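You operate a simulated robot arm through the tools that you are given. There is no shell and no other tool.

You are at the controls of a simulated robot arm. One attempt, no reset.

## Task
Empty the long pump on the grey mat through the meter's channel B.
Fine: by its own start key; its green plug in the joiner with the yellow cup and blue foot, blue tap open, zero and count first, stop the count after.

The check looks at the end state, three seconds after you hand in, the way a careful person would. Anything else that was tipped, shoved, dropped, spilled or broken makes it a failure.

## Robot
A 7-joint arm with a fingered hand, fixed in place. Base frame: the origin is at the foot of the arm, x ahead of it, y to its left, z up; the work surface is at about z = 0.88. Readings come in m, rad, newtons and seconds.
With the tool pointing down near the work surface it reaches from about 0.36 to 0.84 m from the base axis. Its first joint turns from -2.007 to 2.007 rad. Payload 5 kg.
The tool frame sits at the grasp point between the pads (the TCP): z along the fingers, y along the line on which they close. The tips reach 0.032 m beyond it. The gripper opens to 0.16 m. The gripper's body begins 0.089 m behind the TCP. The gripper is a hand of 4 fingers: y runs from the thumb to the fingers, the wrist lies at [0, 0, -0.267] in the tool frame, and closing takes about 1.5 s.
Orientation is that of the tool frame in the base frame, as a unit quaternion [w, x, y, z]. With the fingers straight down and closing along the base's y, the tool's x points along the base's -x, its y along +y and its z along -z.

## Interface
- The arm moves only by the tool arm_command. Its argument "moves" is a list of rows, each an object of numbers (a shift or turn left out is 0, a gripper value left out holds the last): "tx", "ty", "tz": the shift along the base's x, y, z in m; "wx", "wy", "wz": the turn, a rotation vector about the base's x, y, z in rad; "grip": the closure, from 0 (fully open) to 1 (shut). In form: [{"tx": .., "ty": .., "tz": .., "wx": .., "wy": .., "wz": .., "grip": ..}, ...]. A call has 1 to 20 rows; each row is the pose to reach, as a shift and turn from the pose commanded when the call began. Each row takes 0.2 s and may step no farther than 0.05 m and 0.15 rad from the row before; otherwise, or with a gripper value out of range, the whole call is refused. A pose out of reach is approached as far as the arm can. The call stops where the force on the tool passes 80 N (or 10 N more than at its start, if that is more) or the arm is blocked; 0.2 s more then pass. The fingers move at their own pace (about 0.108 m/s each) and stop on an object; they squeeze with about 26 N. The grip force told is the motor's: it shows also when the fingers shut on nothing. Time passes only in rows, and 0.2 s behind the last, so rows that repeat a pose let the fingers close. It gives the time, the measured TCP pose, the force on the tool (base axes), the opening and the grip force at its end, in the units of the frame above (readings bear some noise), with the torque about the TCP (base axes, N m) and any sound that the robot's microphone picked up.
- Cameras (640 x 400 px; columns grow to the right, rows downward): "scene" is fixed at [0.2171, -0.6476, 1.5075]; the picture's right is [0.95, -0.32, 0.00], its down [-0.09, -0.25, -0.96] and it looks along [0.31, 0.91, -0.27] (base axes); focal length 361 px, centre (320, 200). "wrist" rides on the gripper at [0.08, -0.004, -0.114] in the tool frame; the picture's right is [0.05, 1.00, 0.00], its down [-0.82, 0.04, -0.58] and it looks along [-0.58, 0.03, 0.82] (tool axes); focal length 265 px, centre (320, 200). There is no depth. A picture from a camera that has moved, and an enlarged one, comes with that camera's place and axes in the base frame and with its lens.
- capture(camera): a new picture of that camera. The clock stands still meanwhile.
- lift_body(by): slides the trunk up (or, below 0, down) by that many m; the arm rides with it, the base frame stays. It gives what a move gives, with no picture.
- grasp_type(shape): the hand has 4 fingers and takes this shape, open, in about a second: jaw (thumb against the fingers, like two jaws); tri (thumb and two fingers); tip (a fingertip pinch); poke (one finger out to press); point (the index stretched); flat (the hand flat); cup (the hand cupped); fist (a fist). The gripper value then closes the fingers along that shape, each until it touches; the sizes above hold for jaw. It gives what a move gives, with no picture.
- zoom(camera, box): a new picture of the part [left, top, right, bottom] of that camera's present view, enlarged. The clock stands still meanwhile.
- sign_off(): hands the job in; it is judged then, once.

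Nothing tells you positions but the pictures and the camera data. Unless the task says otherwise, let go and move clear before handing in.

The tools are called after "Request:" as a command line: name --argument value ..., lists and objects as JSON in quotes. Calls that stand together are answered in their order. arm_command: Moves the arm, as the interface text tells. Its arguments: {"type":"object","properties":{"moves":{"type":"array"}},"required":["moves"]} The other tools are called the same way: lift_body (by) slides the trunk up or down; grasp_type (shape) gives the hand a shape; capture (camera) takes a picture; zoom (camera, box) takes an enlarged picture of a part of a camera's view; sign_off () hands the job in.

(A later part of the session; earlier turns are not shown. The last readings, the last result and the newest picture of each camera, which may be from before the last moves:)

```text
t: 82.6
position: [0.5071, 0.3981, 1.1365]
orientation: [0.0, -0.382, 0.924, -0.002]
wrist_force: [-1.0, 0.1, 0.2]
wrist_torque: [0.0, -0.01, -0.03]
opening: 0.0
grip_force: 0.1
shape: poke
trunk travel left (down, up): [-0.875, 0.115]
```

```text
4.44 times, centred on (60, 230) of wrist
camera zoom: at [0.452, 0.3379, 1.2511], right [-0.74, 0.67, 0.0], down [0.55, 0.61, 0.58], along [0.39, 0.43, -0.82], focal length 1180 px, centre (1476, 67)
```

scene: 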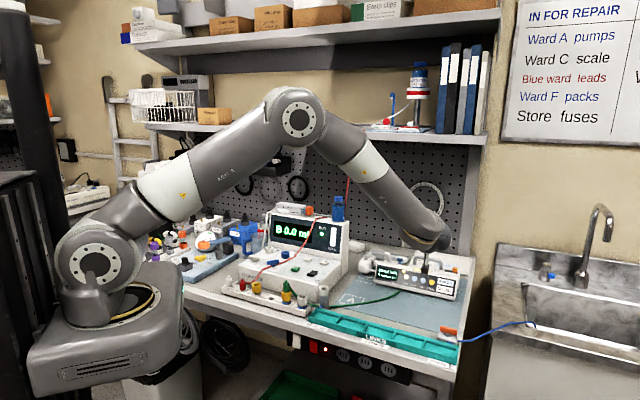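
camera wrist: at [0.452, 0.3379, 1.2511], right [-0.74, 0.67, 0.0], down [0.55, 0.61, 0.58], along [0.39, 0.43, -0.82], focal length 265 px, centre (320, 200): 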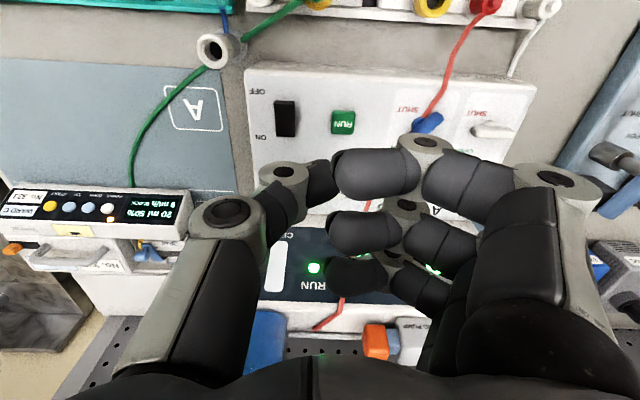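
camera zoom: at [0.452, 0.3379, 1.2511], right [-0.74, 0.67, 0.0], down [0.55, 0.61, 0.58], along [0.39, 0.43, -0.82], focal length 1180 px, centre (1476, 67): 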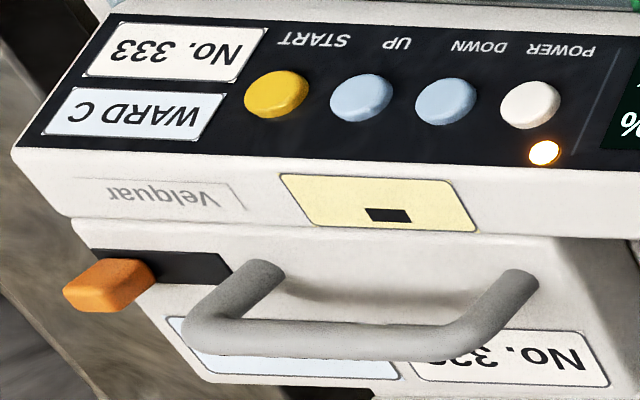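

Request:
zoom --camera "wrist" --box '[190, 0, 310, 80]'

Request:
zoom --camera "scene" --box '[225, 270, 345, 330]'

Request:
zoom --camera "scene" --box '[300, 205, 400, 270]'

```text
5.00 times, centred on (250, 40) of wrist
camera zoom: at [0.452, 0.3379, 1.2511], right [-0.74, 0.67, 0.0], down [0.55, 0.61, 0.58], along [0.39, 0.43, -0.82], focal length 1327 px, centre (670, 1000)
```

zoom: 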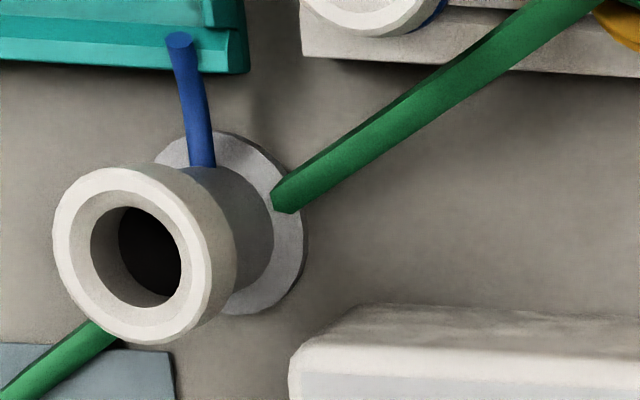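

```text
5.33 times, centred on (285, 300) of scene
camera zoom: at [0.2171, -0.6476, 1.5075], right [0.95, -0.32, 0.0], down [-0.09, -0.25, -0.96], along [0.31, 0.91, -0.27], focal length 1923 px, centre (507, -333)
```

zoom: 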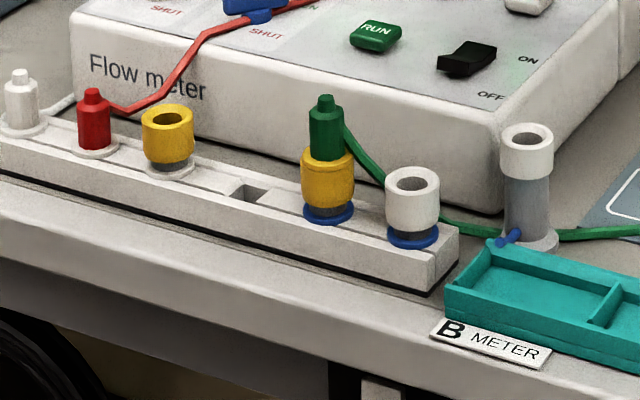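

```text
6.15 times, centred on (350, 238) of scene
camera zoom: at [0.2171, -0.6476, 1.5075], right [0.95, -0.32, 0.0], down [-0.09, -0.25, -0.96], along [0.31, 0.91, -0.27], focal length 2219 px, centre (135, -31)
```

zoom: 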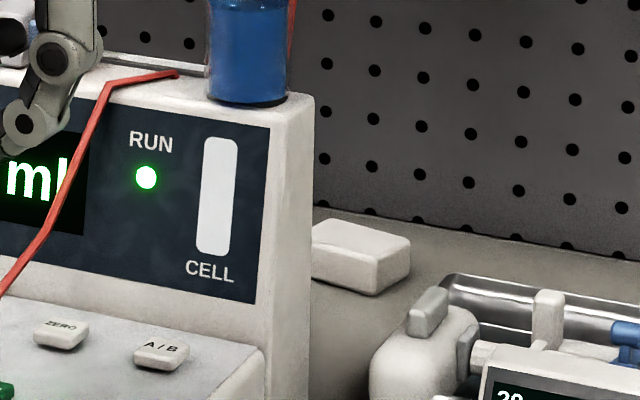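

The tap and the plug both look right, and the lines are clear. Before another start, I'll make sure the plug is fully home by pressing straight down on its top with the thumb.

Request:
arm_command --moves '[{"tx": -0.025, "ty": -0.03, "tz": 0.0}, {"tx": -0.05, "ty": -0.065, "tz": 0.0}, {"tx": -0.06, "ty": -0.079, "tz": -0.03}, {"tx": -0.06, "ty": -0.079, "tz": -0.07}, {"tx": -0.06, "ty": -0.079, "tz": -0.1}, {"tx": -0.06, "ty": -0.079, "tz": -0.1}]'

Request:
zoom --camera "scene" --box '[255, 240, 335, 310]'

Request:
zoom --camera "wrist" --box '[220, 80, 420, 220]'

```text
t: 84.0
position: [0.4456, 0.3211, 1.0365]
orientation: [0.001, -0.382, 0.924, -0.001]
wrist_force: [-0.3, 0.0, -0.3]
wrist_torque: [0.0, 0.01, 0.0]
opening: 0.0001
grip_force: 0.2
shape: poke
trunk travel left (down, up): [-0.875, 0.115]
```

```text
5.71 times, centred on (295, 275) of scene
camera zoom: at [0.2171, -0.6476, 1.5075], right [0.95, -0.32, 0.0], down [-0.09, -0.25, -0.96], along [0.31, 0.91, -0.27], focal length 2060 px, centre (463, -229)
```

zoom: 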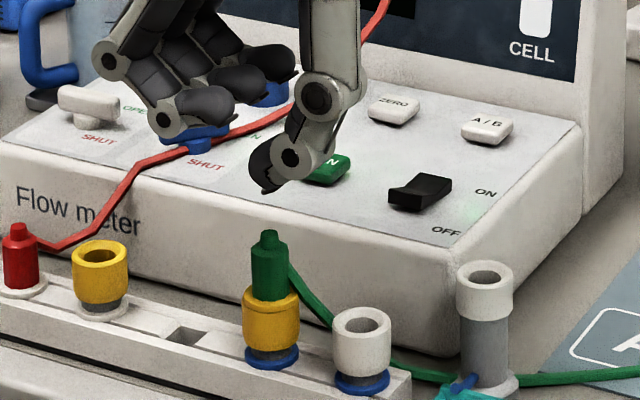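

```text
2.86 times, centred on (320, 150) of wrist
camera zoom: at [0.3913, 0.2616, 1.1509], right [-0.74, 0.67, 0.0], down [0.55, 0.61, 0.58], along [0.39, 0.43, -0.82], focal length 758 px, centre (320, 343)
```

zoom: 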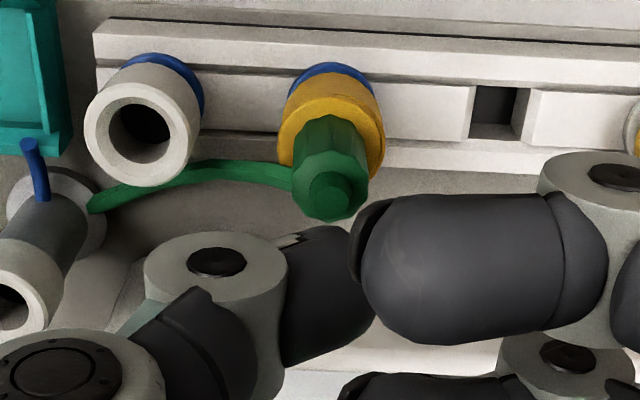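

Request:
arm_command --moves '[{"tx": -0.0039, "ty": -0.0039, "tz": -0.006}, {"tx": -0.0039, "ty": -0.0039, "tz": -0.012}, {"tx": -0.0039, "ty": -0.0039, "tz": -0.018}, {"tx": -0.0039, "ty": -0.0039, "tz": -0.022}]'

Request:
zoom --camera "scene" --box '[265, 250, 325, 310]'

```text
t: 85.0
position: [0.442, 0.3166, 1.0151]
orientation: [0.0, -0.383, 0.924, -0.001]
wrist_force: [-0.4, -0.2, 0.0]
wrist_torque: [-0.01, -0.03, 0.0]
opening: 0.0
grip_force: 0.1
shape: poke
trunk travel left (down, up): [-0.875, 0.115]
```

```text
6.67 times, centred on (295, 280) of scene
camera zoom: at [0.2171, -0.6476, 1.5075], right [0.95, -0.32, 0.0], down [-0.09, -0.25, -0.96], along [0.31, 0.91, -0.27], focal length 2404 px, centre (487, -333)
```

zoom: 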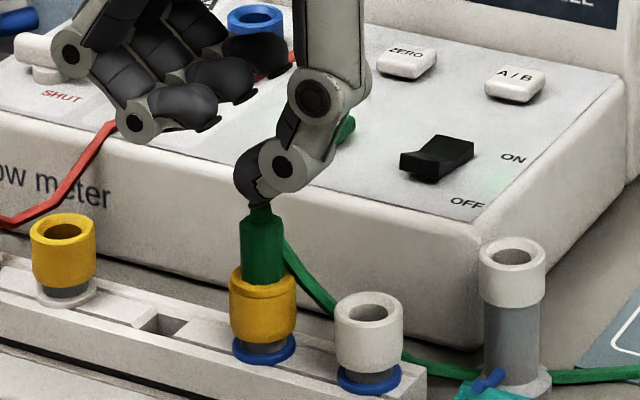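

Request:
arm_command --moves '[{"tz": -0.002}, {"tz": -0.004}, {"tz": -0.006}]'

```text
t: 85.8
position: [0.4412, 0.3169, 1.0102]
orientation: [0.0, -0.383, 0.924, -0.001]
wrist_force: [0.0, 0.5, 0.2]
wrist_torque: [-0.04, -0.01, 0.01]
opening: 0.0
grip_force: 0.1
shape: poke
trunk travel left (down, up): [-0.875, 0.115]
```

Request:
arm_command --moves '[{"tz": -0.002}, {"tz": -0.004}, {"tz": -0.005}]'

Request:
zoom --camera "scene" --box '[270, 265, 310, 305]'

```text
t: 86.6
position: [0.4418, 0.3169, 1.0052]
orientation: [0.0, -0.383, 0.924, 0.0]
wrist_force: [-0.4, -0.7, -0.4]
wrist_torque: [0.0, 0.01, -0.05]
opening: 0.0001
grip_force: 0.2
shape: poke
trunk travel left (down, up): [-0.875, 0.115]
```

```text
10.00 times, centred on (290, 285) of scene
camera zoom: at [0.2171, -0.6476, 1.5075], right [0.95, -0.32, 0.0], down [-0.09, -0.25, -0.96], along [0.31, 0.91, -0.27], focal length 3606 px, centre (620, -650)
```

zoom: 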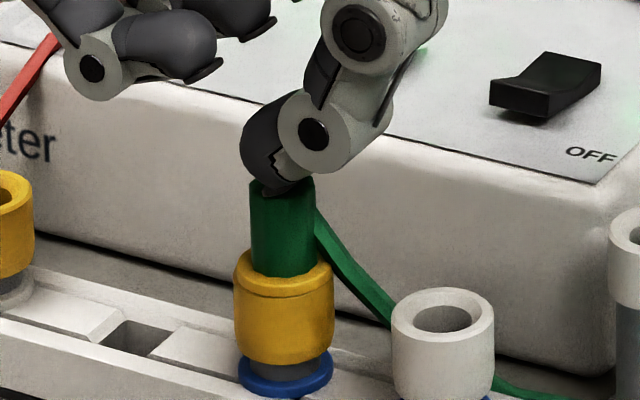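

Request:
zoom --camera "wrist" --box '[220, 80, 420, 220]'

```text
2.86 times, centred on (320, 150) of wrist
camera zoom: at [0.3879, 0.2566, 1.1187], right [-0.74, 0.67, 0.0], down [0.55, 0.61, 0.58], along [0.39, 0.43, -0.82], focal length 758 px, centre (320, 343)
```

zoom: 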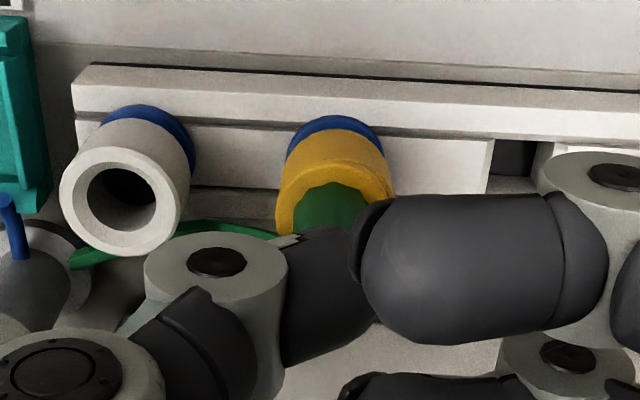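

Request:
arm_command --moves '[{"tz": -0.001}, {"tz": -0.002}, {"tz": -0.003}]'

Request:
arm_command --moves '[{"tz": -0.001}, {"tz": -0.002}]'

Request:
zoom --camera "scene" --box '[270, 265, 310, 305]'

```text
t: 87.4
position: [0.4428, 0.3162, 1.0039]
orientation: [0.003, -0.383, 0.924, -0.001]
wrist_force: [0.4, -1.3, 16.5]
wrist_torque: [0.07, -0.04, -0.01]
opening: 0.0002
grip_force: 0.0
shape: poke
trunk travel left (down, up): [-0.875, 0.115]
```

```text
t: 88.0
position: [0.442, 0.3146, 1.0026]
orientation: [0.001, -0.382, 0.924, 0.0]
wrist_force: [3.3, -1.2, 27.9]
wrist_torque: [0.22, -0.06, -0.06]
opening: 0.0
grip_force: 0.0
shape: poke
trunk travel left (down, up): [-0.875, 0.115]
```

```text
10.00 times, centred on (290, 285) of scene
camera zoom: at [0.2171, -0.6476, 1.5075], right [0.95, -0.32, 0.0], down [-0.09, -0.25, -0.96], along [0.31, 0.91, -0.27], focal length 3606 px, centre (620, -650)
```

zoom: 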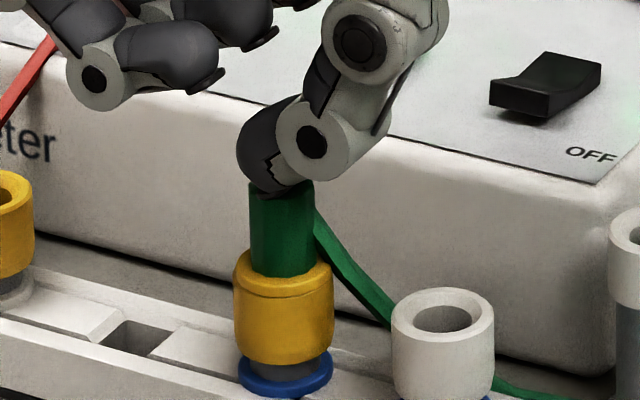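

The plug is solidly home, with no travel at 28 N. I'll lift away, and read the leak-check gauge next to the yellow vent tap, since it may show which tap angle really means SHUT.

Request:
arm_command --moves '[{"tz": 0.006}, {"tz": 0.03}, {"tz": 0.06}, {"tz": 0.1}, {"tz": 0.13}, {"tz": 0.13}]'

Request:
zoom --camera "scene" --box '[180, 220, 260, 290]'

Request:
zoom --camera "scene" --box '[185, 230, 225, 260]'

```text
t: 89.4
position: [0.4417, 0.3176, 1.1304]
orientation: [0.0, -0.383, 0.924, -0.001]
wrist_force: [-0.5, 0.7, 1.0]
wrist_torque: [-0.02, -0.01, 0.0]
opening: 0.0003
grip_force: 0.1
shape: poke
trunk travel left (down, up): [-0.875, 0.115]
```

```text
5.71 times, centred on (220, 255) of scene
camera zoom: at [0.2171, -0.6476, 1.5075], right [0.95, -0.32, 0.0], down [-0.09, -0.25, -0.96], along [0.31, 0.91, -0.27], focal length 2060 px, centre (891, -114)
```

zoom: 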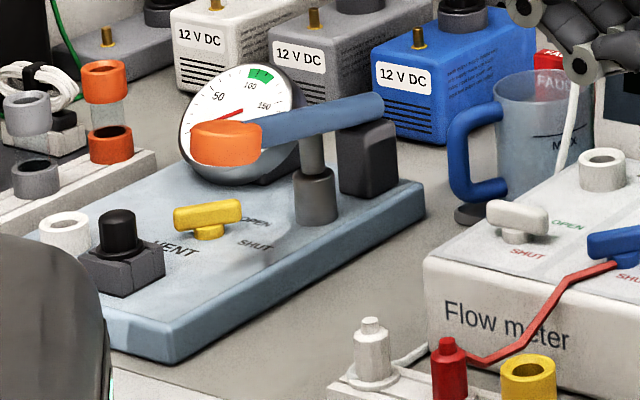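

```text
13.33 times, centred on (205, 245) of scene
camera zoom: at [0.2171, -0.6476, 1.5075], right [0.95, -0.32, 0.0], down [-0.09, -0.25, -0.96], along [0.31, 0.91, -0.27], focal length 4807 px, centre (1853, -400)
```

zoom: 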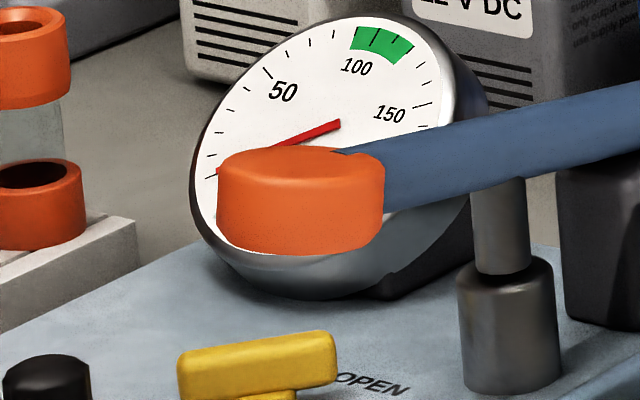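

The gauge reads zero, which fits a vent that is open at this same angle, so the blue tap is open. Now I'll go back to the pump to look into the alarm, moving first and tilting only after the move is confirmed.

Request:
arm_command --moves '[{"tx": 0.037, "ty": -0.024}, {"tx": 0.074, "ty": -0.048}, {"tx": 0.111, "ty": -0.073}, {"tx": 0.148, "ty": -0.097}, {"tx": 0.185, "ty": -0.121}, {"tx": 0.222, "ty": -0.146}, {"tx": 0.26, "ty": -0.17}, {"tx": 0.26, "ty": -0.17}]'

```text
t: 91.2
position: [0.702, 0.1496, 1.1284]
orientation: [0.0, -0.385, 0.923, 0.0]
wrist_force: [0.0, 0.6, 0.0]
wrist_torque: [-0.02, -0.03, -0.02]
opening: 0.0
grip_force: 0.1
shape: poke
trunk travel left (down, up): [-0.875, 0.115]
```

Request:
capture --camera "wrist"

Request:
zoom --camera "scene" --box '[230, 200, 480, 350]'

```text
taken
camera wrist: at [0.648, 0.0899, 1.2411], right [-0.74, 0.67, 0.0], down [0.55, 0.61, 0.58], along [0.39, 0.43, -0.82], focal length 265 px, centre (320, 200)
```

wrist: 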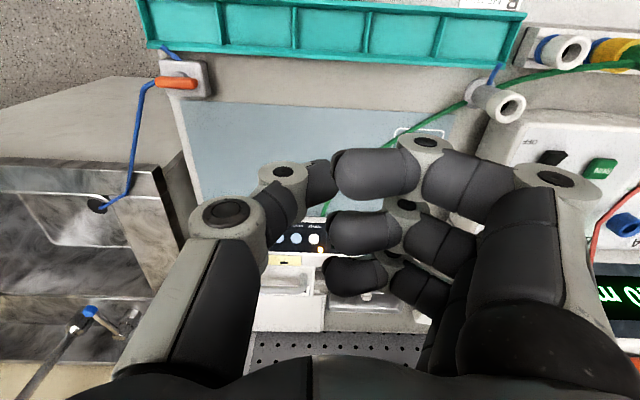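

```text
2.56 times, centred on (355, 275) of scene
camera zoom: at [0.2171, -0.6476, 1.5075], right [0.95, -0.32, 0.0], down [-0.09, -0.25, -0.96], along [0.31, 0.91, -0.27], focal length 923 px, centre (230, 8)
```

zoom: 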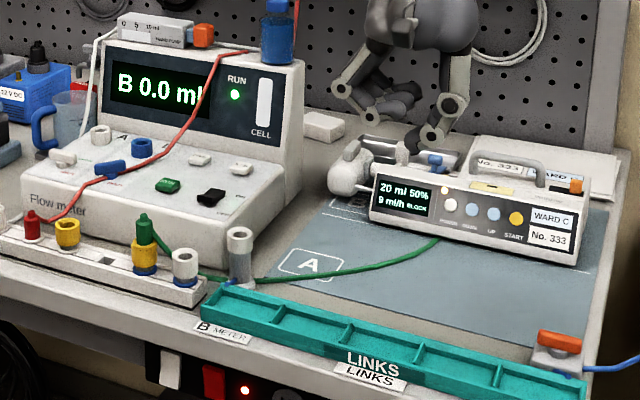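

Request:
arm_command --moves '[{"wx": 0.1, "wy": -0.1}, {"wx": 0.2, "wy": -0.2}, {"wx": 0.3, "wy": -0.3}, {"wx": 0.4, "wy": -0.4}, {"wx": 0.5, "wy": -0.5}, {"wx": 0.6, "wy": -0.6}, {"wx": 0.7, "wy": -0.7}, {"wx": 0.8, "wy": -0.8}, {"wx": 0.8, "wy": -0.8}]'

```text
t: 93.2
position: [0.7012, 0.1475, 1.1306]
orientation: [0.496, -0.323, 0.78, 0.205]
wrist_force: [0.1, 0.0, -0.6]
wrist_torque: [0.0, 0.01, -0.02]
opening: 0.0003
grip_force: 0.0
shape: poke
trunk travel left (down, up): [-0.875, 0.115]
```

Request:
arm_command --moves '[{"tx": 0.04, "ty": 0.009}, {"tx": 0.08, "ty": 0.018}, {"tx": 0.12, "ty": 0.028}, {"tx": 0.161, "ty": 0.037}, {"tx": 0.161, "ty": 0.037, "tz": -0.045}, {"tx": 0.161, "ty": 0.037, "tz": -0.09}, {"tx": 0.161, "ty": 0.037, "tz": -0.135}, {"tx": 0.161, "ty": 0.037, "tz": -0.165}, {"tx": 0.161, "ty": 0.037, "tz": -0.165}]'

Request:
capture --camera "wrist"

Request:
zoom --camera "wrist" --box '[210, 70, 600, 200]'

```text
t: 95.2
position: [0.862, 0.1831, 0.9656]
orientation: [0.495, -0.322, 0.781, 0.203]
wrist_force: [-0.3, 1.3, -0.6]
wrist_torque: [-0.01, -0.04, 0.0]
opening: 0.0
grip_force: 0.1
shape: poke
trunk travel left (down, up): [-0.875, 0.115]
```

```text
taken
camera wrist: at [0.7683, 0.0832, 0.9409], right [-0.72, 0.69, -0.05], down [-0.16, -0.09, 0.98], along [0.68, 0.72, 0.17], focal length 265 px, centre (320, 200)
```

wrist: 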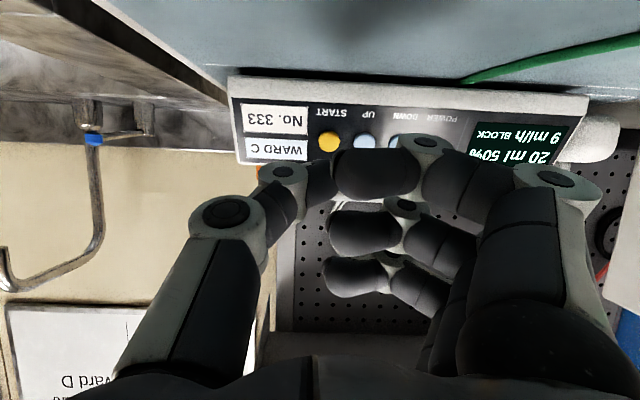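

```text
1.64 times, centred on (405, 135) of wrist
camera zoom: at [0.7683, 0.0832, 0.9409], right [-0.72, 0.69, -0.05], down [-0.16, -0.09, 0.98], along [0.68, 0.72, 0.17], focal length 436 px, centre (180, 307)
```

zoom: 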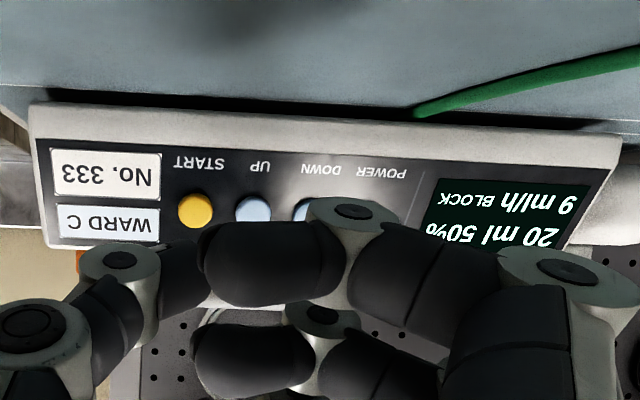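

Request:
zoom --camera "scene" --box '[277, 278, 307, 308]'

Request:
zoom --camera "scene" --box '[230, 200, 350, 300]'

```text
13.33 times, centred on (292, 293) of scene
camera zoom: at [0.2171, -0.6476, 1.5075], right [0.95, -0.32, 0.0], down [-0.09, -0.25, -0.96], along [0.31, 0.91, -0.27], focal length 4807 px, centre (693, -1040)
```

zoom: 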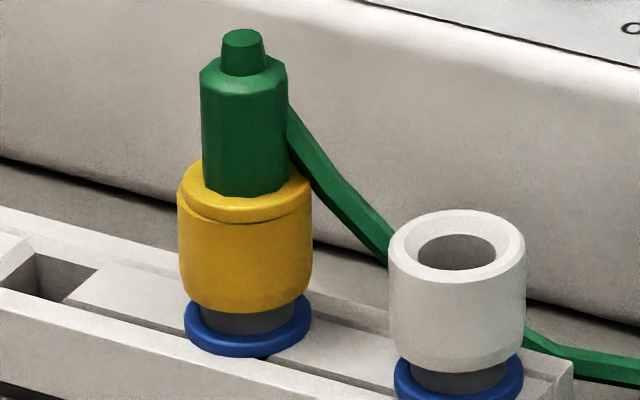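

```text
4.00 times, centred on (290, 250) of scene
camera zoom: at [0.2171, -0.6476, 1.5075], right [0.95, -0.32, 0.0], down [-0.09, -0.25, -0.96], along [0.31, 0.91, -0.27], focal length 1442 px, centre (440, 0)
```

zoom: 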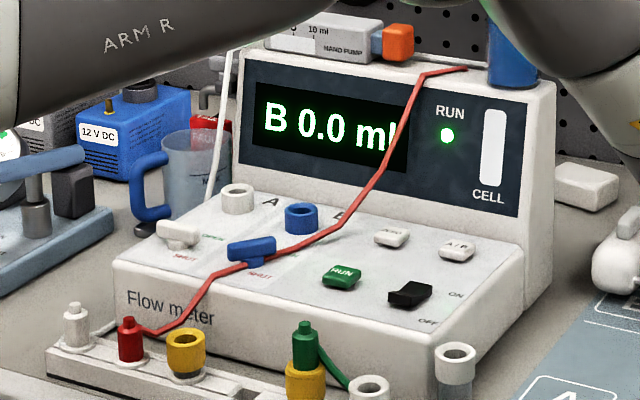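

The plug and tap are both confirmed right, so the alarm may simply have latched. I'll press START once more and watch the pump and meter closely, step by step.

Request:
arm_command --moves '[{"tz": -0.01}, {"tz": -0.019}, {"tx": 0.0106, "ty": 0.0106, "tz": -0.019}, {"tx": 0.0195, "ty": 0.0195, "tz": -0.019}, {"tx": 0.0195, "ty": 0.0195, "tz": -0.019}]'

Request:
zoom --camera "wrist" --box '[210, 90, 640, 210]'

```text
t: 96.4
position: [0.8827, 0.2039, 0.9468]
orientation: [0.495, -0.323, 0.78, 0.205]
wrist_force: [0.2, -0.3, 0.2]
wrist_torque: [-0.01, -0.01, -0.02]
opening: 0.0
grip_force: 0.1
shape: poke
trunk travel left (down, up): [-0.875, 0.115]
```

```text
1.49 times, centred on (425, 150) of wrist
camera zoom: at [0.7886, 0.1034, 0.9217], right [-0.72, 0.69, -0.05], down [-0.15, -0.09, 0.98], along [0.68, 0.72, 0.17], focal length 395 px, centre (164, 274)
```

zoom: 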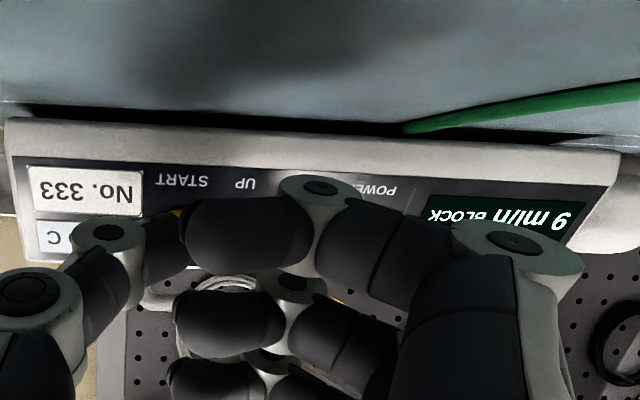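

Request:
arm_command --moves '[{"tx": 0.005, "ty": 0.005}, {"tx": 0.009, "ty": 0.009}, {"tx": 0.0115, "ty": 0.0115}, {"tx": 0.0135, "ty": 0.0135}]'

Request:
zoom --camera "wrist" --box '[380, 130, 640, 230]'

Request:
zoom --camera "scene" --box '[230, 200, 470, 320]'

```text
t: 97.4
position: [0.8956, 0.2156, 0.9463]
orientation: [0.495, -0.323, 0.78, 0.205]
wrist_force: [-1.6, -1.4, 0.3]
wrist_torque: [-0.01, 0.0, 0.01]
opening: 0.0
grip_force: 0.0
shape: poke
trunk travel left (down, up): [-0.875, 0.115]
heard: click
```

```text
2.46 times, centred on (510, 180) of wrist
camera zoom: at [0.8021, 0.1161, 0.9215], right [-0.72, 0.69, -0.05], down [-0.15, -0.09, 0.98], along [0.68, 0.72, 0.17], focal length 653 px, centre (-148, 249)
```

zoom: 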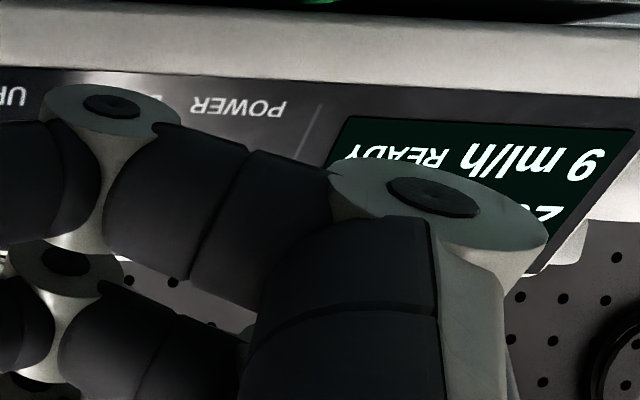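

```text
2.67 times, centred on (350, 260) of scene
camera zoom: at [0.2171, -0.6476, 1.5075], right [0.95, -0.32, 0.0], down [-0.09, -0.25, -0.96], along [0.31, 0.91, -0.27], focal length 962 px, centre (240, 40)
```

zoom: 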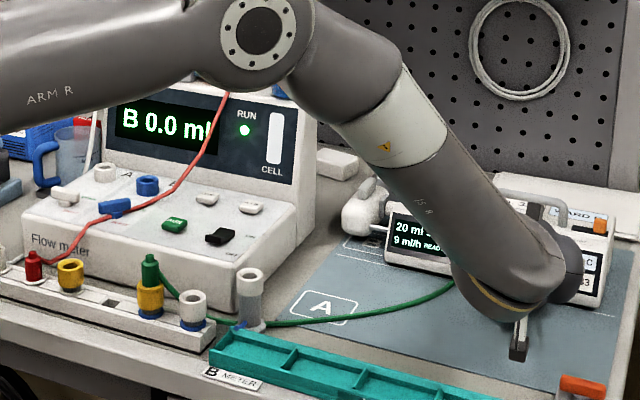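

That press cleared the alarm, and the pump shows READY again. I'll back off to read the whole display before starting.

Request:
arm_command --moves '[{"tx": -0.01, "ty": -0.01}, {"tx": -0.025, "ty": -0.025}, {"tx": -0.035, "ty": -0.035}, {"tx": -0.035, "ty": -0.035, "tz": 0.015}, {"tx": -0.035, "ty": -0.035, "tz": 0.02}]'

Request:
zoom --camera "wrist" --box '[210, 60, 640, 200]'

```text
t: 98.6
position: [0.8606, 0.1809, 0.9667]
orientation: [0.496, -0.322, 0.78, 0.204]
wrist_force: [0.0, -0.4, 0.1]
wrist_torque: [-0.05, 0.0, -0.03]
opening: 0.0001
grip_force: 0.0
shape: poke
trunk travel left (down, up): [-0.875, 0.115]
```

```text
1.49 times, centred on (425, 130) of wrist
camera zoom: at [0.7674, 0.0814, 0.9424], right [-0.72, 0.69, -0.05], down [-0.15, -0.09, 0.98], along [0.68, 0.72, 0.17], focal length 395 px, centre (164, 304)
```

zoom: 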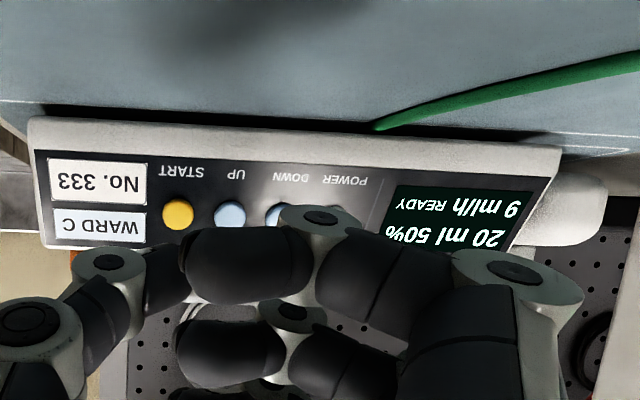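

Request:
arm_command --moves '[{"tz": -0.01}, {"tz": -0.02}, {"tx": 0.0106, "ty": 0.0106, "tz": -0.02}, {"tx": 0.0215, "ty": 0.0215, "tz": -0.02}, {"tx": 0.0285, "ty": 0.0285, "tz": -0.02}, {"tx": 0.0325, "ty": 0.0325, "tz": -0.02}]'

Request:
zoom --camera "wrist" --box '[380, 130, 640, 230]'

```text
t: 100.0
position: [0.8932, 0.2153, 0.9458]
orientation: [0.495, -0.323, 0.78, 0.205]
wrist_force: [0.4, -0.7, -0.3]
wrist_torque: [-0.02, 0.0, -0.01]
opening: 0.0001
grip_force: 0.0
shape: poke
trunk travel left (down, up): [-0.875, 0.115]
```

```text
2.46 times, centred on (510, 180) of wrist
camera zoom: at [0.7992, 0.1147, 0.9218], right [-0.72, 0.69, -0.05], down [-0.15, -0.09, 0.98], along [0.68, 0.72, 0.17], focal length 653 px, centre (-148, 249)
```

zoom: 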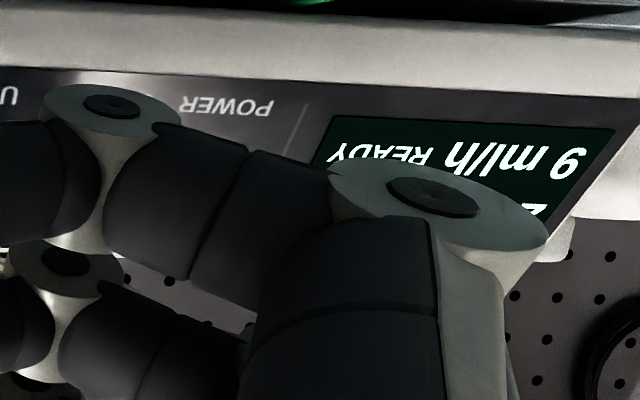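

Request:
arm_command --moves '[{"tx": 0.0018, "ty": 0.0018}, {"tx": 0.003, "ty": 0.003}]'

Request:
zoom --camera "wrist" --box '[380, 130, 640, 230]'

Request:
zoom --camera "scene" --box '[230, 200, 470, 320]'

```text
t: 100.6
position: [0.8961, 0.2172, 0.946]
orientation: [0.495, -0.323, 0.78, 0.204]
wrist_force: [-2.1, -2.4, 0.7]
wrist_torque: [-0.05, 0.02, 0.01]
opening: 0.0
grip_force: 0.1
shape: poke
trunk travel left (down, up): [-0.875, 0.115]
heard: click
```

```text
2.46 times, centred on (510, 180) of wrist
camera zoom: at [0.8023, 0.1169, 0.9221], right [-0.72, 0.69, -0.05], down [-0.15, -0.09, 0.98], along [0.68, 0.72, 0.17], focal length 653 px, centre (-148, 249)
```

zoom: 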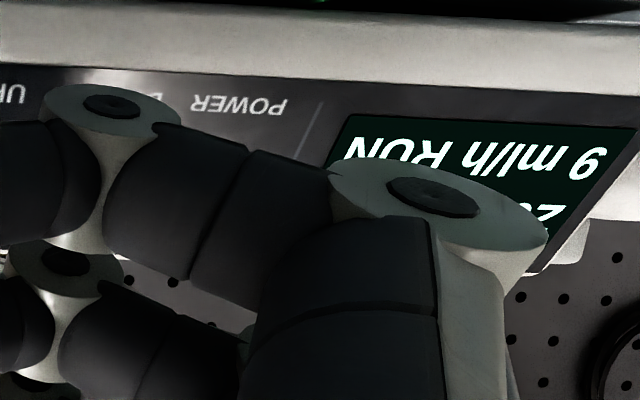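

```text
2.67 times, centred on (350, 260) of scene
camera zoom: at [0.2171, -0.6476, 1.5075], right [0.95, -0.32, 0.0], down [-0.09, -0.25, -0.96], along [0.31, 0.91, -0.27], focal length 962 px, centre (240, 40)
```

zoom: 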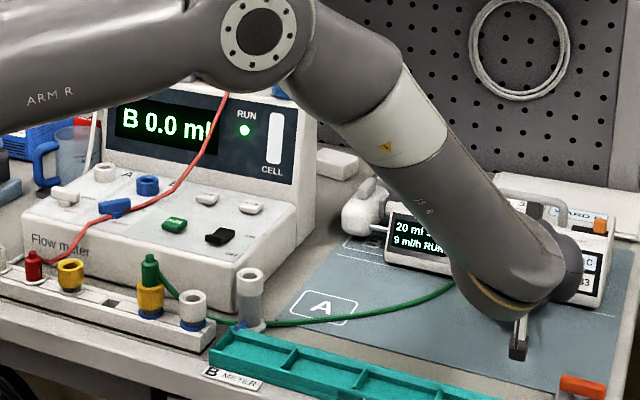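

RUN again. I'll retreat in small steps and watch how the pump and meter develop.

Request:
arm_command --moves '[{"tx": -0.015, "ty": -0.015}, {"tx": -0.033, "ty": -0.033}]'

Request:
zoom --camera "wrist" --box '[210, 60, 640, 200]'

Request:
zoom --camera "scene" --box '[230, 200, 470, 320]'

```text
t: 101.2
position: [0.8638, 0.1827, 0.9478]
orientation: [0.496, -0.323, 0.78, 0.205]
wrist_force: [0.3, -0.2, -0.2]
wrist_torque: [0.04, 0.04, -0.04]
opening: 0.0
grip_force: 0.1
shape: poke
trunk travel left (down, up): [-0.875, 0.115]
```

```text
1.49 times, centred on (425, 130) of wrist
camera zoom: at [0.7695, 0.0836, 0.9232], right [-0.72, 0.69, -0.05], down [-0.16, -0.09, 0.98], along [0.68, 0.72, 0.18], focal length 395 px, centre (164, 304)
```

zoom: 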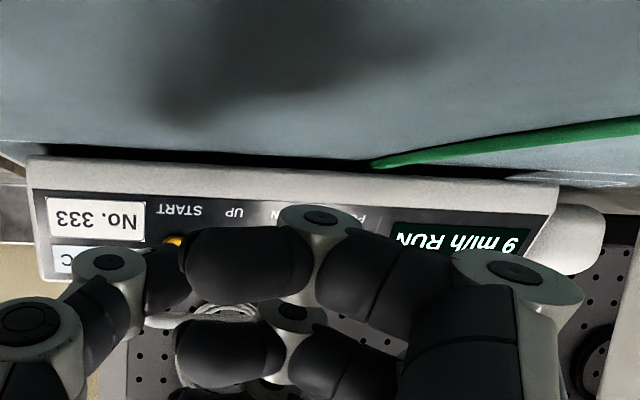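

```text
2.67 times, centred on (350, 260) of scene
camera zoom: at [0.2171, -0.6476, 1.5075], right [0.95, -0.32, 0.0], down [-0.09, -0.25, -0.96], along [0.31, 0.91, -0.27], focal length 962 px, centre (240, 40)
```

zoom: 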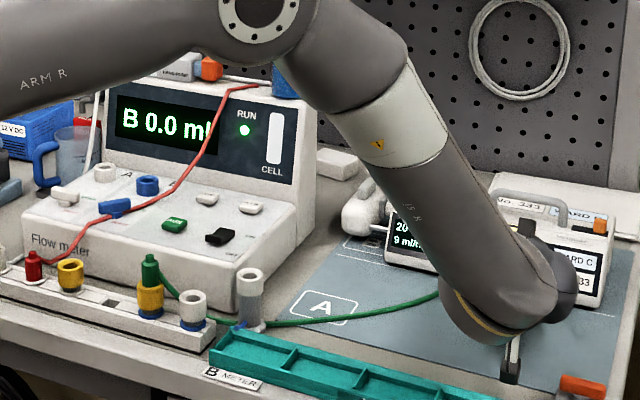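

Request:
arm_command --moves '[{"tz": 0.03}]'

Request:
zoom --camera "wrist" --box '[210, 60, 640, 200]'

Request:
zoom --camera "scene" --box '[265, 205, 350, 260]'

```text
t: 101.6
position: [0.8634, 0.1834, 0.9784]
orientation: [0.495, -0.323, 0.78, 0.205]
wrist_force: [0.2, -0.5, -0.4]
wrist_torque: [0.02, -0.03, 0.02]
opening: 0.0
grip_force: 0.0
shape: poke
trunk travel left (down, up): [-0.875, 0.115]
```

```text
1.49 times, centred on (425, 130) of wrist
camera zoom: at [0.769, 0.0844, 0.9527], right [-0.72, 0.69, -0.05], down [-0.15, -0.09, 0.98], along [0.68, 0.72, 0.17], focal length 395 px, centre (164, 304)
```

zoom: 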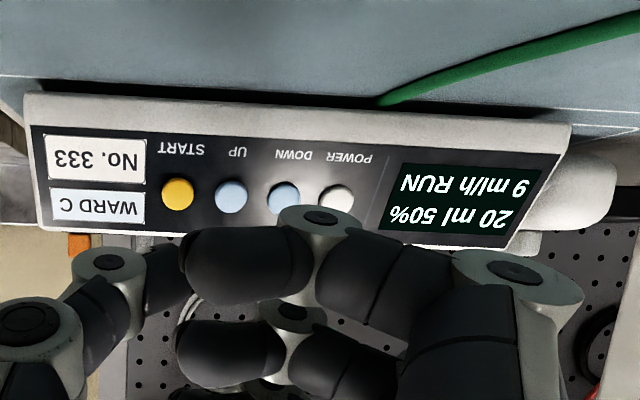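

```text
7.27 times, centred on (308, 232) of scene
camera zoom: at [0.2171, -0.6476, 1.5075], right [0.95, -0.32, 0.0], down [-0.09, -0.25, -0.96], along [0.31, 0.91, -0.27], focal length 2622 px, centre (411, -36)
```

zoom: 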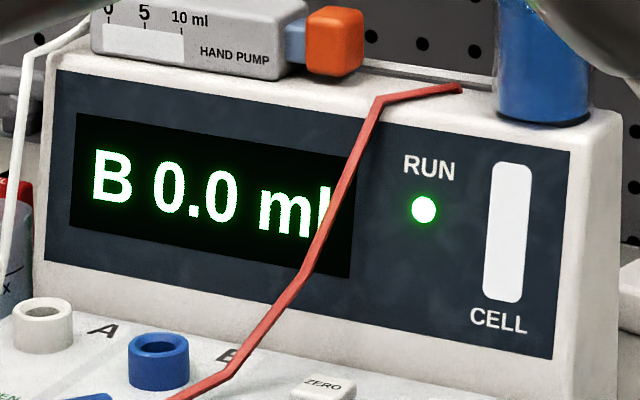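

Request:
arm_command --moves '[{"tz": 0.01}]'

Request:
zoom --camera "wrist" --box '[210, 60, 640, 200]'

Request:
zoom --camera "scene" --box '[265, 205, 350, 260]'

```text
t: 102.0
position: [0.8624, 0.1843, 0.9878]
orientation: [0.496, -0.322, 0.78, 0.205]
wrist_force: [-0.9, -0.2, 1.3]
wrist_torque: [-0.03, -0.01, 0.0]
opening: 0.0
grip_force: 0.1
shape: poke
trunk travel left (down, up): [-0.875, 0.115]
```

```text
1.49 times, centred on (425, 130) of wrist
camera zoom: at [0.7682, 0.0841, 0.9628], right [-0.72, 0.69, -0.05], down [-0.15, -0.09, 0.98], along [0.68, 0.72, 0.17], focal length 395 px, centre (164, 304)
```

zoom: 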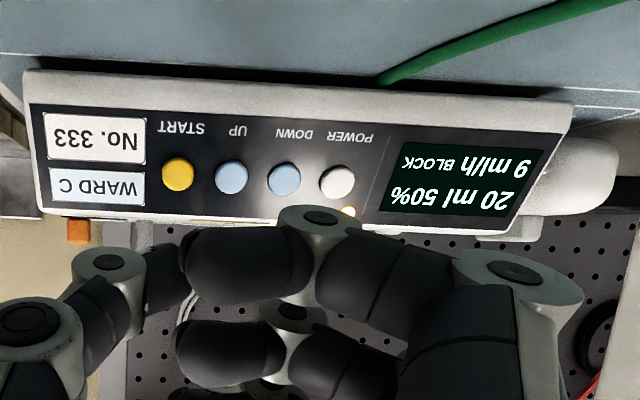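

```text
7.27 times, centred on (308, 232) of scene
camera zoom: at [0.2171, -0.6476, 1.5075], right [0.95, -0.32, 0.0], down [-0.09, -0.25, -0.96], along [0.31, 0.91, -0.27], focal length 2622 px, centre (411, -36)
```

zoom: 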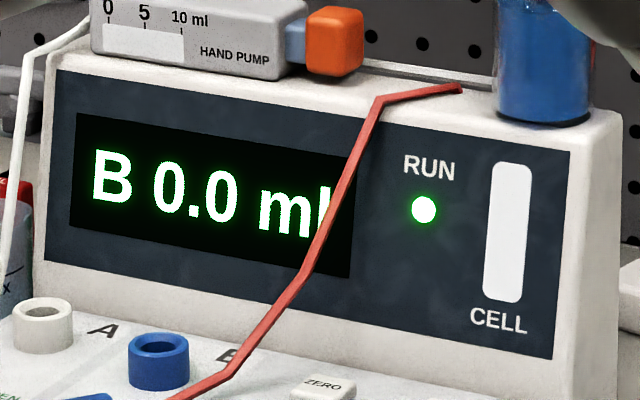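

The alarm came back about 1.4 s after starting, though the percentage stayed at 50% this time, so retries aren't using anything up. The path is still closed somewhere, so I'll rise and study the bottle on the meter, the drain tap and the shelf parts more closely.

Request:
arm_command --moves '[{"tz": 0.04, "tx": -0.01, "ty": -0.01}, {"tz": 0.08, "tx": -0.02, "ty": -0.02}, {"tz": 0.12, "tx": -0.03, "ty": -0.03}, {"tz": 0.14, "tx": -0.03, "ty": -0.03}]'

Request:
zoom --camera "scene" --box '[315, 185, 365, 235]'

Request:
zoom --camera "scene" --box '[230, 100, 350, 150]'

Request:
zoom --camera "scene" --box '[290, 310, 480, 390]'

```text
t: 103.0
position: [0.8317, 0.1547, 1.1271]
orientation: [0.495, -0.323, 0.78, 0.205]
wrist_force: [-1.6, 0.4, -0.3]
wrist_torque: [0.0, -0.04, 0.0]
opening: 0.0
grip_force: 0.1
shape: poke
trunk travel left (down, up): [-0.875, 0.115]
```

```text
8.00 times, centred on (340, 210) of scene
camera zoom: at [0.2171, -0.6476, 1.5075], right [0.95, -0.32, 0.0], down [-0.09, -0.25, -0.96], along [0.31, 0.91, -0.27], focal length 2884 px, centre (160, 120)
```

zoom: 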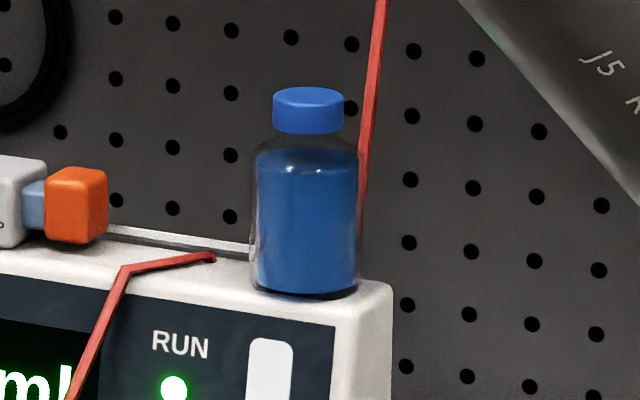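

```text
5.33 times, centred on (290, 125) of scene
camera zoom: at [0.2171, -0.6476, 1.5075], right [0.95, -0.32, 0.0], down [-0.09, -0.25, -0.96], along [0.31, 0.91, -0.27], focal length 1923 px, centre (480, 600)
```

zoom: 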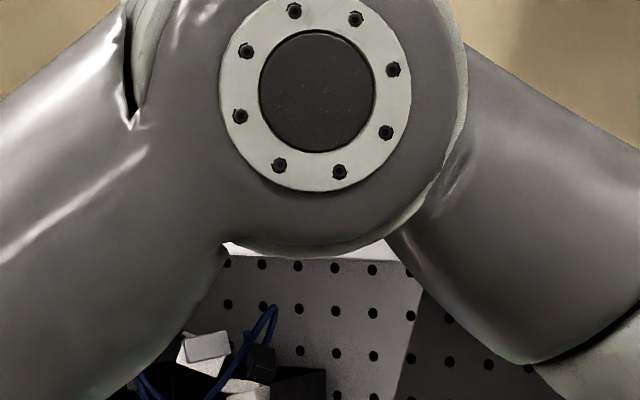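

```text
3.37 times, centred on (385, 350) of scene
camera zoom: at [0.2171, -0.6476, 1.5075], right [0.95, -0.32, 0.0], down [-0.09, -0.25, -0.96], along [0.31, 0.91, -0.27], focal length 1214 px, centre (101, -305)
```

zoom: 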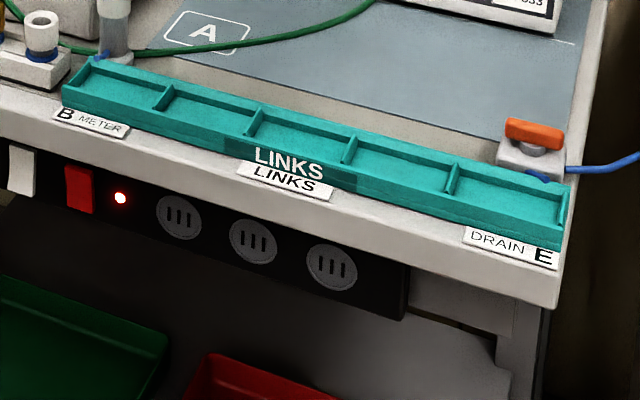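

Nothing else looks amiss there. The one thing I haven't properly tested is the tap's full travel: my earlier push back at 0° went right through the pivot. I'll stand the hand up and return to the tap to test this with a proper lever arm.

Request:
arm_command --moves '[{"tx": -0.015, "ty": 0.0, "wx": -0.1, "wy": 0.1}, {"tx": -0.03, "ty": 0.0, "wx": -0.2, "wy": 0.2}, {"tx": -0.045, "ty": 0.0, "wx": -0.3, "wy": 0.3}, {"tx": -0.06, "ty": 0.0, "wx": -0.4, "wy": 0.4}, {"tx": -0.075, "ty": 0.0, "wx": -0.5, "wy": 0.5}, {"tx": -0.09, "ty": 0.0, "wx": -0.6, "wy": 0.6}, {"tx": -0.11, "ty": 0.0, "wx": -0.7, "wy": 0.7}, {"tx": -0.13, "ty": 0.0, "wx": -0.8, "wy": 0.8}, {"tx": -0.13, "ty": 0.0, "wx": -0.8, "wy": 0.8}]'

```text
t: 105.0
position: [0.7037, 0.1532, 1.1251]
orientation: [0.0, -0.383, 0.924, -0.001]
wrist_force: [0.7, -0.5, -0.2]
wrist_torque: [0.05, 0.03, 0.04]
opening: 0.0
grip_force: 0.0
shape: poke
trunk travel left (down, up): [-0.875, 0.115]
```

Request:
arm_command --moves '[{"tx": -0.0251, "ty": 0.0359}, {"tx": -0.0502, "ty": 0.0718}, {"tx": -0.0753, "ty": 0.1077}, {"tx": -0.1004, "ty": 0.1436}, {"tx": -0.1255, "ty": 0.1795}, {"tx": -0.1506, "ty": 0.2154}, {"tx": -0.1757, "ty": 0.2513}, {"tx": -0.2008, "ty": 0.2872}, {"tx": -0.2259, "ty": 0.3231}, {"tx": -0.251, "ty": 0.359}, {"tx": -0.251, "ty": 0.359, "tz": -0.04}, {"tx": -0.251, "ty": 0.359, "tz": -0.065}, {"tx": -0.251, "ty": 0.359, "tz": -0.065}]'

Request:
zoom --camera "wrist" --box '[220, 50, 460, 210]'

```text
t: 107.8
position: [0.4523, 0.5146, 1.0625]
orientation: [0.0, -0.382, 0.924, -0.001]
wrist_force: [0.6, -0.5, -0.2]
wrist_torque: [0.03, -0.02, 0.0]
opening: 0.0002
grip_force: 0.0
shape: poke
trunk travel left (down, up): [-0.875, 0.115]
```

```text
2.50 times, centred on (340, 130) of wrist
camera zoom: at [0.398, 0.4547, 1.1759], right [-0.74, 0.67, 0.0], down [0.55, 0.61, 0.58], along [0.39, 0.43, -0.82], focal length 664 px, centre (270, 375)
```

zoom: 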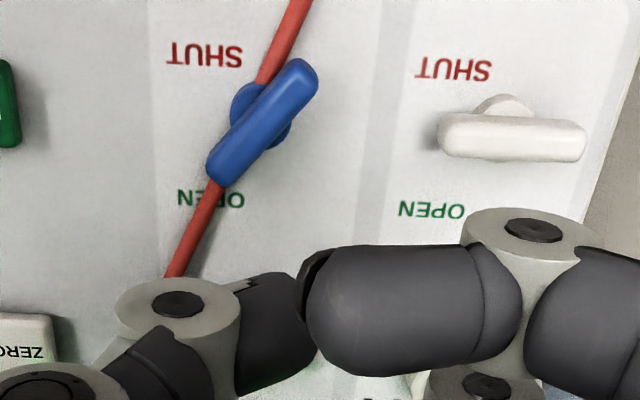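

Request:
arm_command --moves '[{"tz": -0.02}, {"tz": -0.045}, {"tz": -0.06}, {"tz": -0.0665}, {"tx": 0.0025, "ty": -0.011, "tz": -0.0665}, {"tx": 0.0046, "ty": -0.0202, "tz": -0.0665}]'

Request:
zoom --camera "wrist" --box '[220, 50, 460, 210]'

```text
t: 109.2
position: [0.4577, 0.495, 0.9952]
orientation: [0.001, -0.382, 0.924, -0.001]
wrist_force: [2.6, 6.1, 2.3]
wrist_torque: [0.15, -0.06, -0.05]
opening: 0.0
grip_force: 0.1
shape: poke
trunk travel left (down, up): [-0.875, 0.115]
```

```text
2.50 times, centred on (340, 130) of wrist
camera zoom: at [0.4036, 0.4354, 1.1089], right [-0.74, 0.67, 0.0], down [0.55, 0.61, 0.58], along [0.39, 0.43, -0.82], focal length 664 px, centre (270, 375)
```

zoom: 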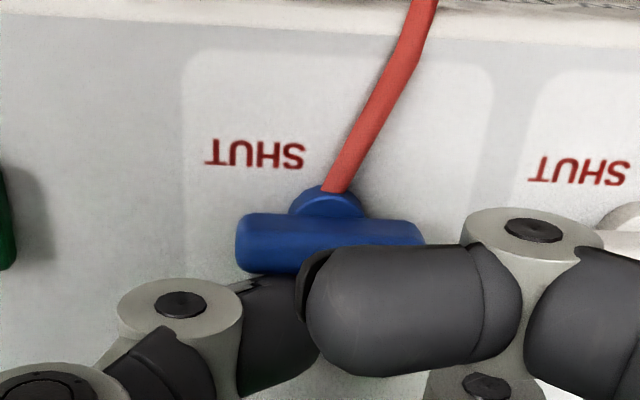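

Request:
arm_command --moves '[{"tx": 0.0071, "ty": -0.0042}, {"tx": 0.0053, "ty": -0.006}, {"tx": 0.0035, "ty": -0.0078}]'

Request:
zoom --camera "wrist" --box '[220, 50, 460, 210]'

```text
t: 110.0
position: [0.464, 0.488, 0.9945]
orientation: [0.002, -0.382, 0.924, 0.0]
wrist_force: [14.0, 16.9, 4.2]
wrist_torque: [0.37, -0.32, -0.02]
opening: 0.0
grip_force: 0.0
shape: poke
trunk travel left (down, up): [-0.875, 0.115]
```

```text
2.50 times, centred on (340, 130) of wrist
camera zoom: at [0.4092, 0.4281, 1.1086], right [-0.74, 0.67, 0.0], down [0.55, 0.6, 0.58], along [0.39, 0.43, -0.81], focal length 664 px, centre (270, 375)
```

zoom: 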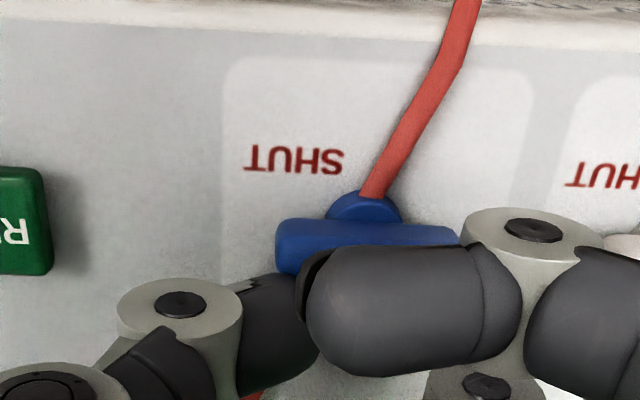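

With a full 2 cm lever arm, 0° is a hard stop too, so the tap only has two positions, 0° and 50°. It's at 0° now, so before reopening I'll use the chance to see how the pump behaves with the tap in this position.

Request:
arm_command --moves '[{"tx": 0.006, "ty": 0.008}, {"tx": 0.009, "ty": 0.012, "tz": 0.02}, {"tx": 0.009, "ty": 0.012, "tz": 0.06}, {"tx": 0.02, "ty": -0.01, "tz": 0.09}, {"tx": 0.04, "ty": -0.04, "tz": 0.12}, {"tx": 0.06, "ty": -0.07, "tz": 0.14}, {"tx": 0.06, "ty": -0.07, "tz": 0.14}]'

Request:
zoom --camera "scene" --box '[240, 220, 340, 290]'

Request:
zoom --camera "wrist" --box '[380, 60, 560, 160]'

```text
t: 111.6
position: [0.5214, 0.4157, 1.1334]
orientation: [0.0, -0.382, 0.924, -0.002]
wrist_force: [0.1, 1.0, 0.4]
wrist_torque: [0.0, -0.01, -0.02]
opening: 0.0001
grip_force: 0.1
shape: poke
trunk travel left (down, up): [-0.875, 0.115]
```

```text
5.71 times, centred on (290, 255) of scene
camera zoom: at [0.2171, -0.6476, 1.5075], right [0.95, -0.32, 0.0], down [-0.09, -0.25, -0.96], along [0.31, 0.91, -0.27], focal length 2060 px, centre (491, -114)
```

zoom: 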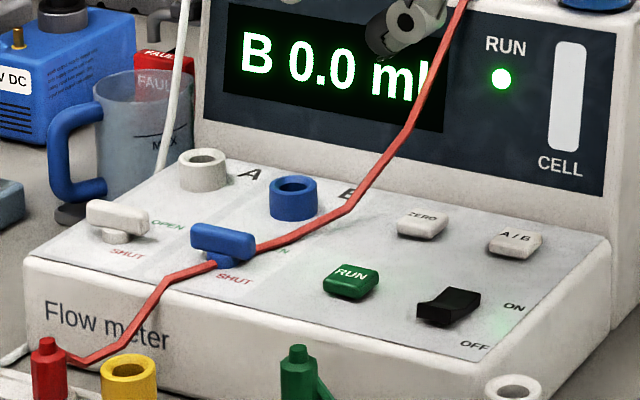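

```text
3.56 times, centred on (470, 110) of wrist
camera zoom: at [0.4667, 0.3552, 1.2479], right [-0.74, 0.67, 0.0], down [0.55, 0.61, 0.58], along [0.39, 0.43, -0.82], focal length 944 px, centre (-213, 520)
```

zoom: 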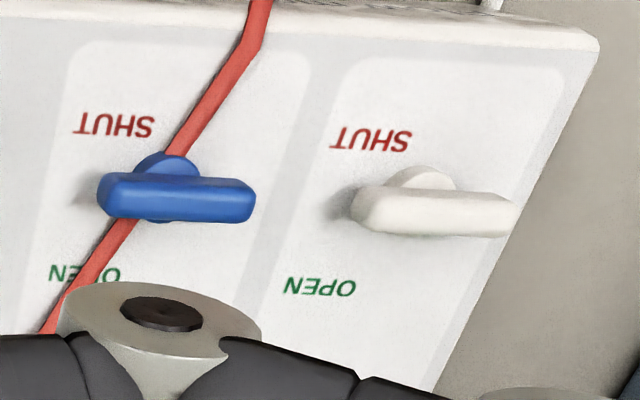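

Request:
arm_command --moves '[{"tx": 0.0258, "ty": -0.0383}, {"tx": 0.0516, "ty": -0.0766}, {"tx": 0.0774, "ty": -0.1149}, {"tx": 0.1032, "ty": -0.1532}, {"tx": 0.129, "ty": -0.1915}, {"tx": 0.1548, "ty": -0.2298}, {"tx": 0.1806, "ty": -0.268}, {"tx": 0.1806, "ty": -0.268}]'

```text
t: 113.4
position: [0.7001, 0.1467, 1.1351]
orientation: [0.0, -0.383, 0.924, -0.001]
wrist_force: [-0.3, 0.5, -0.8]
wrist_torque: [-0.04, 0.01, -0.01]
opening: 0.0002
grip_force: 0.2
shape: poke
trunk travel left (down, up): [-0.875, 0.115]
```

Request:
arm_command --moves '[{"tx": 0.02, "ty": 0.005, "wx": 0.1, "wy": -0.1}, {"tx": 0.04, "ty": 0.01, "wx": 0.2, "wy": -0.2}, {"tx": 0.06, "ty": 0.015, "wx": 0.3, "wy": -0.3}, {"tx": 0.08, "ty": 0.02, "wx": 0.4, "wy": -0.4}, {"tx": 0.1, "ty": 0.025, "wx": 0.5, "wy": -0.5}, {"tx": 0.12, "ty": 0.03, "wx": 0.6, "wy": -0.6}, {"tx": 0.14, "ty": 0.033, "wx": 0.7, "wy": -0.7}, {"tx": 0.162, "ty": 0.037, "wx": 0.8, "wy": -0.8}, {"tx": 0.162, "ty": 0.037, "wx": 0.8, "wy": -0.8}]'

```text
t: 115.4
position: [0.8623, 0.1853, 1.1358]
orientation: [0.497, -0.323, 0.779, 0.204]
wrist_force: [-0.6, -0.7, -0.6]
wrist_torque: [0.0, 0.02, 0.0]
opening: 0.0
grip_force: 0.0
shape: poke
trunk travel left (down, up): [-0.875, 0.115]
```

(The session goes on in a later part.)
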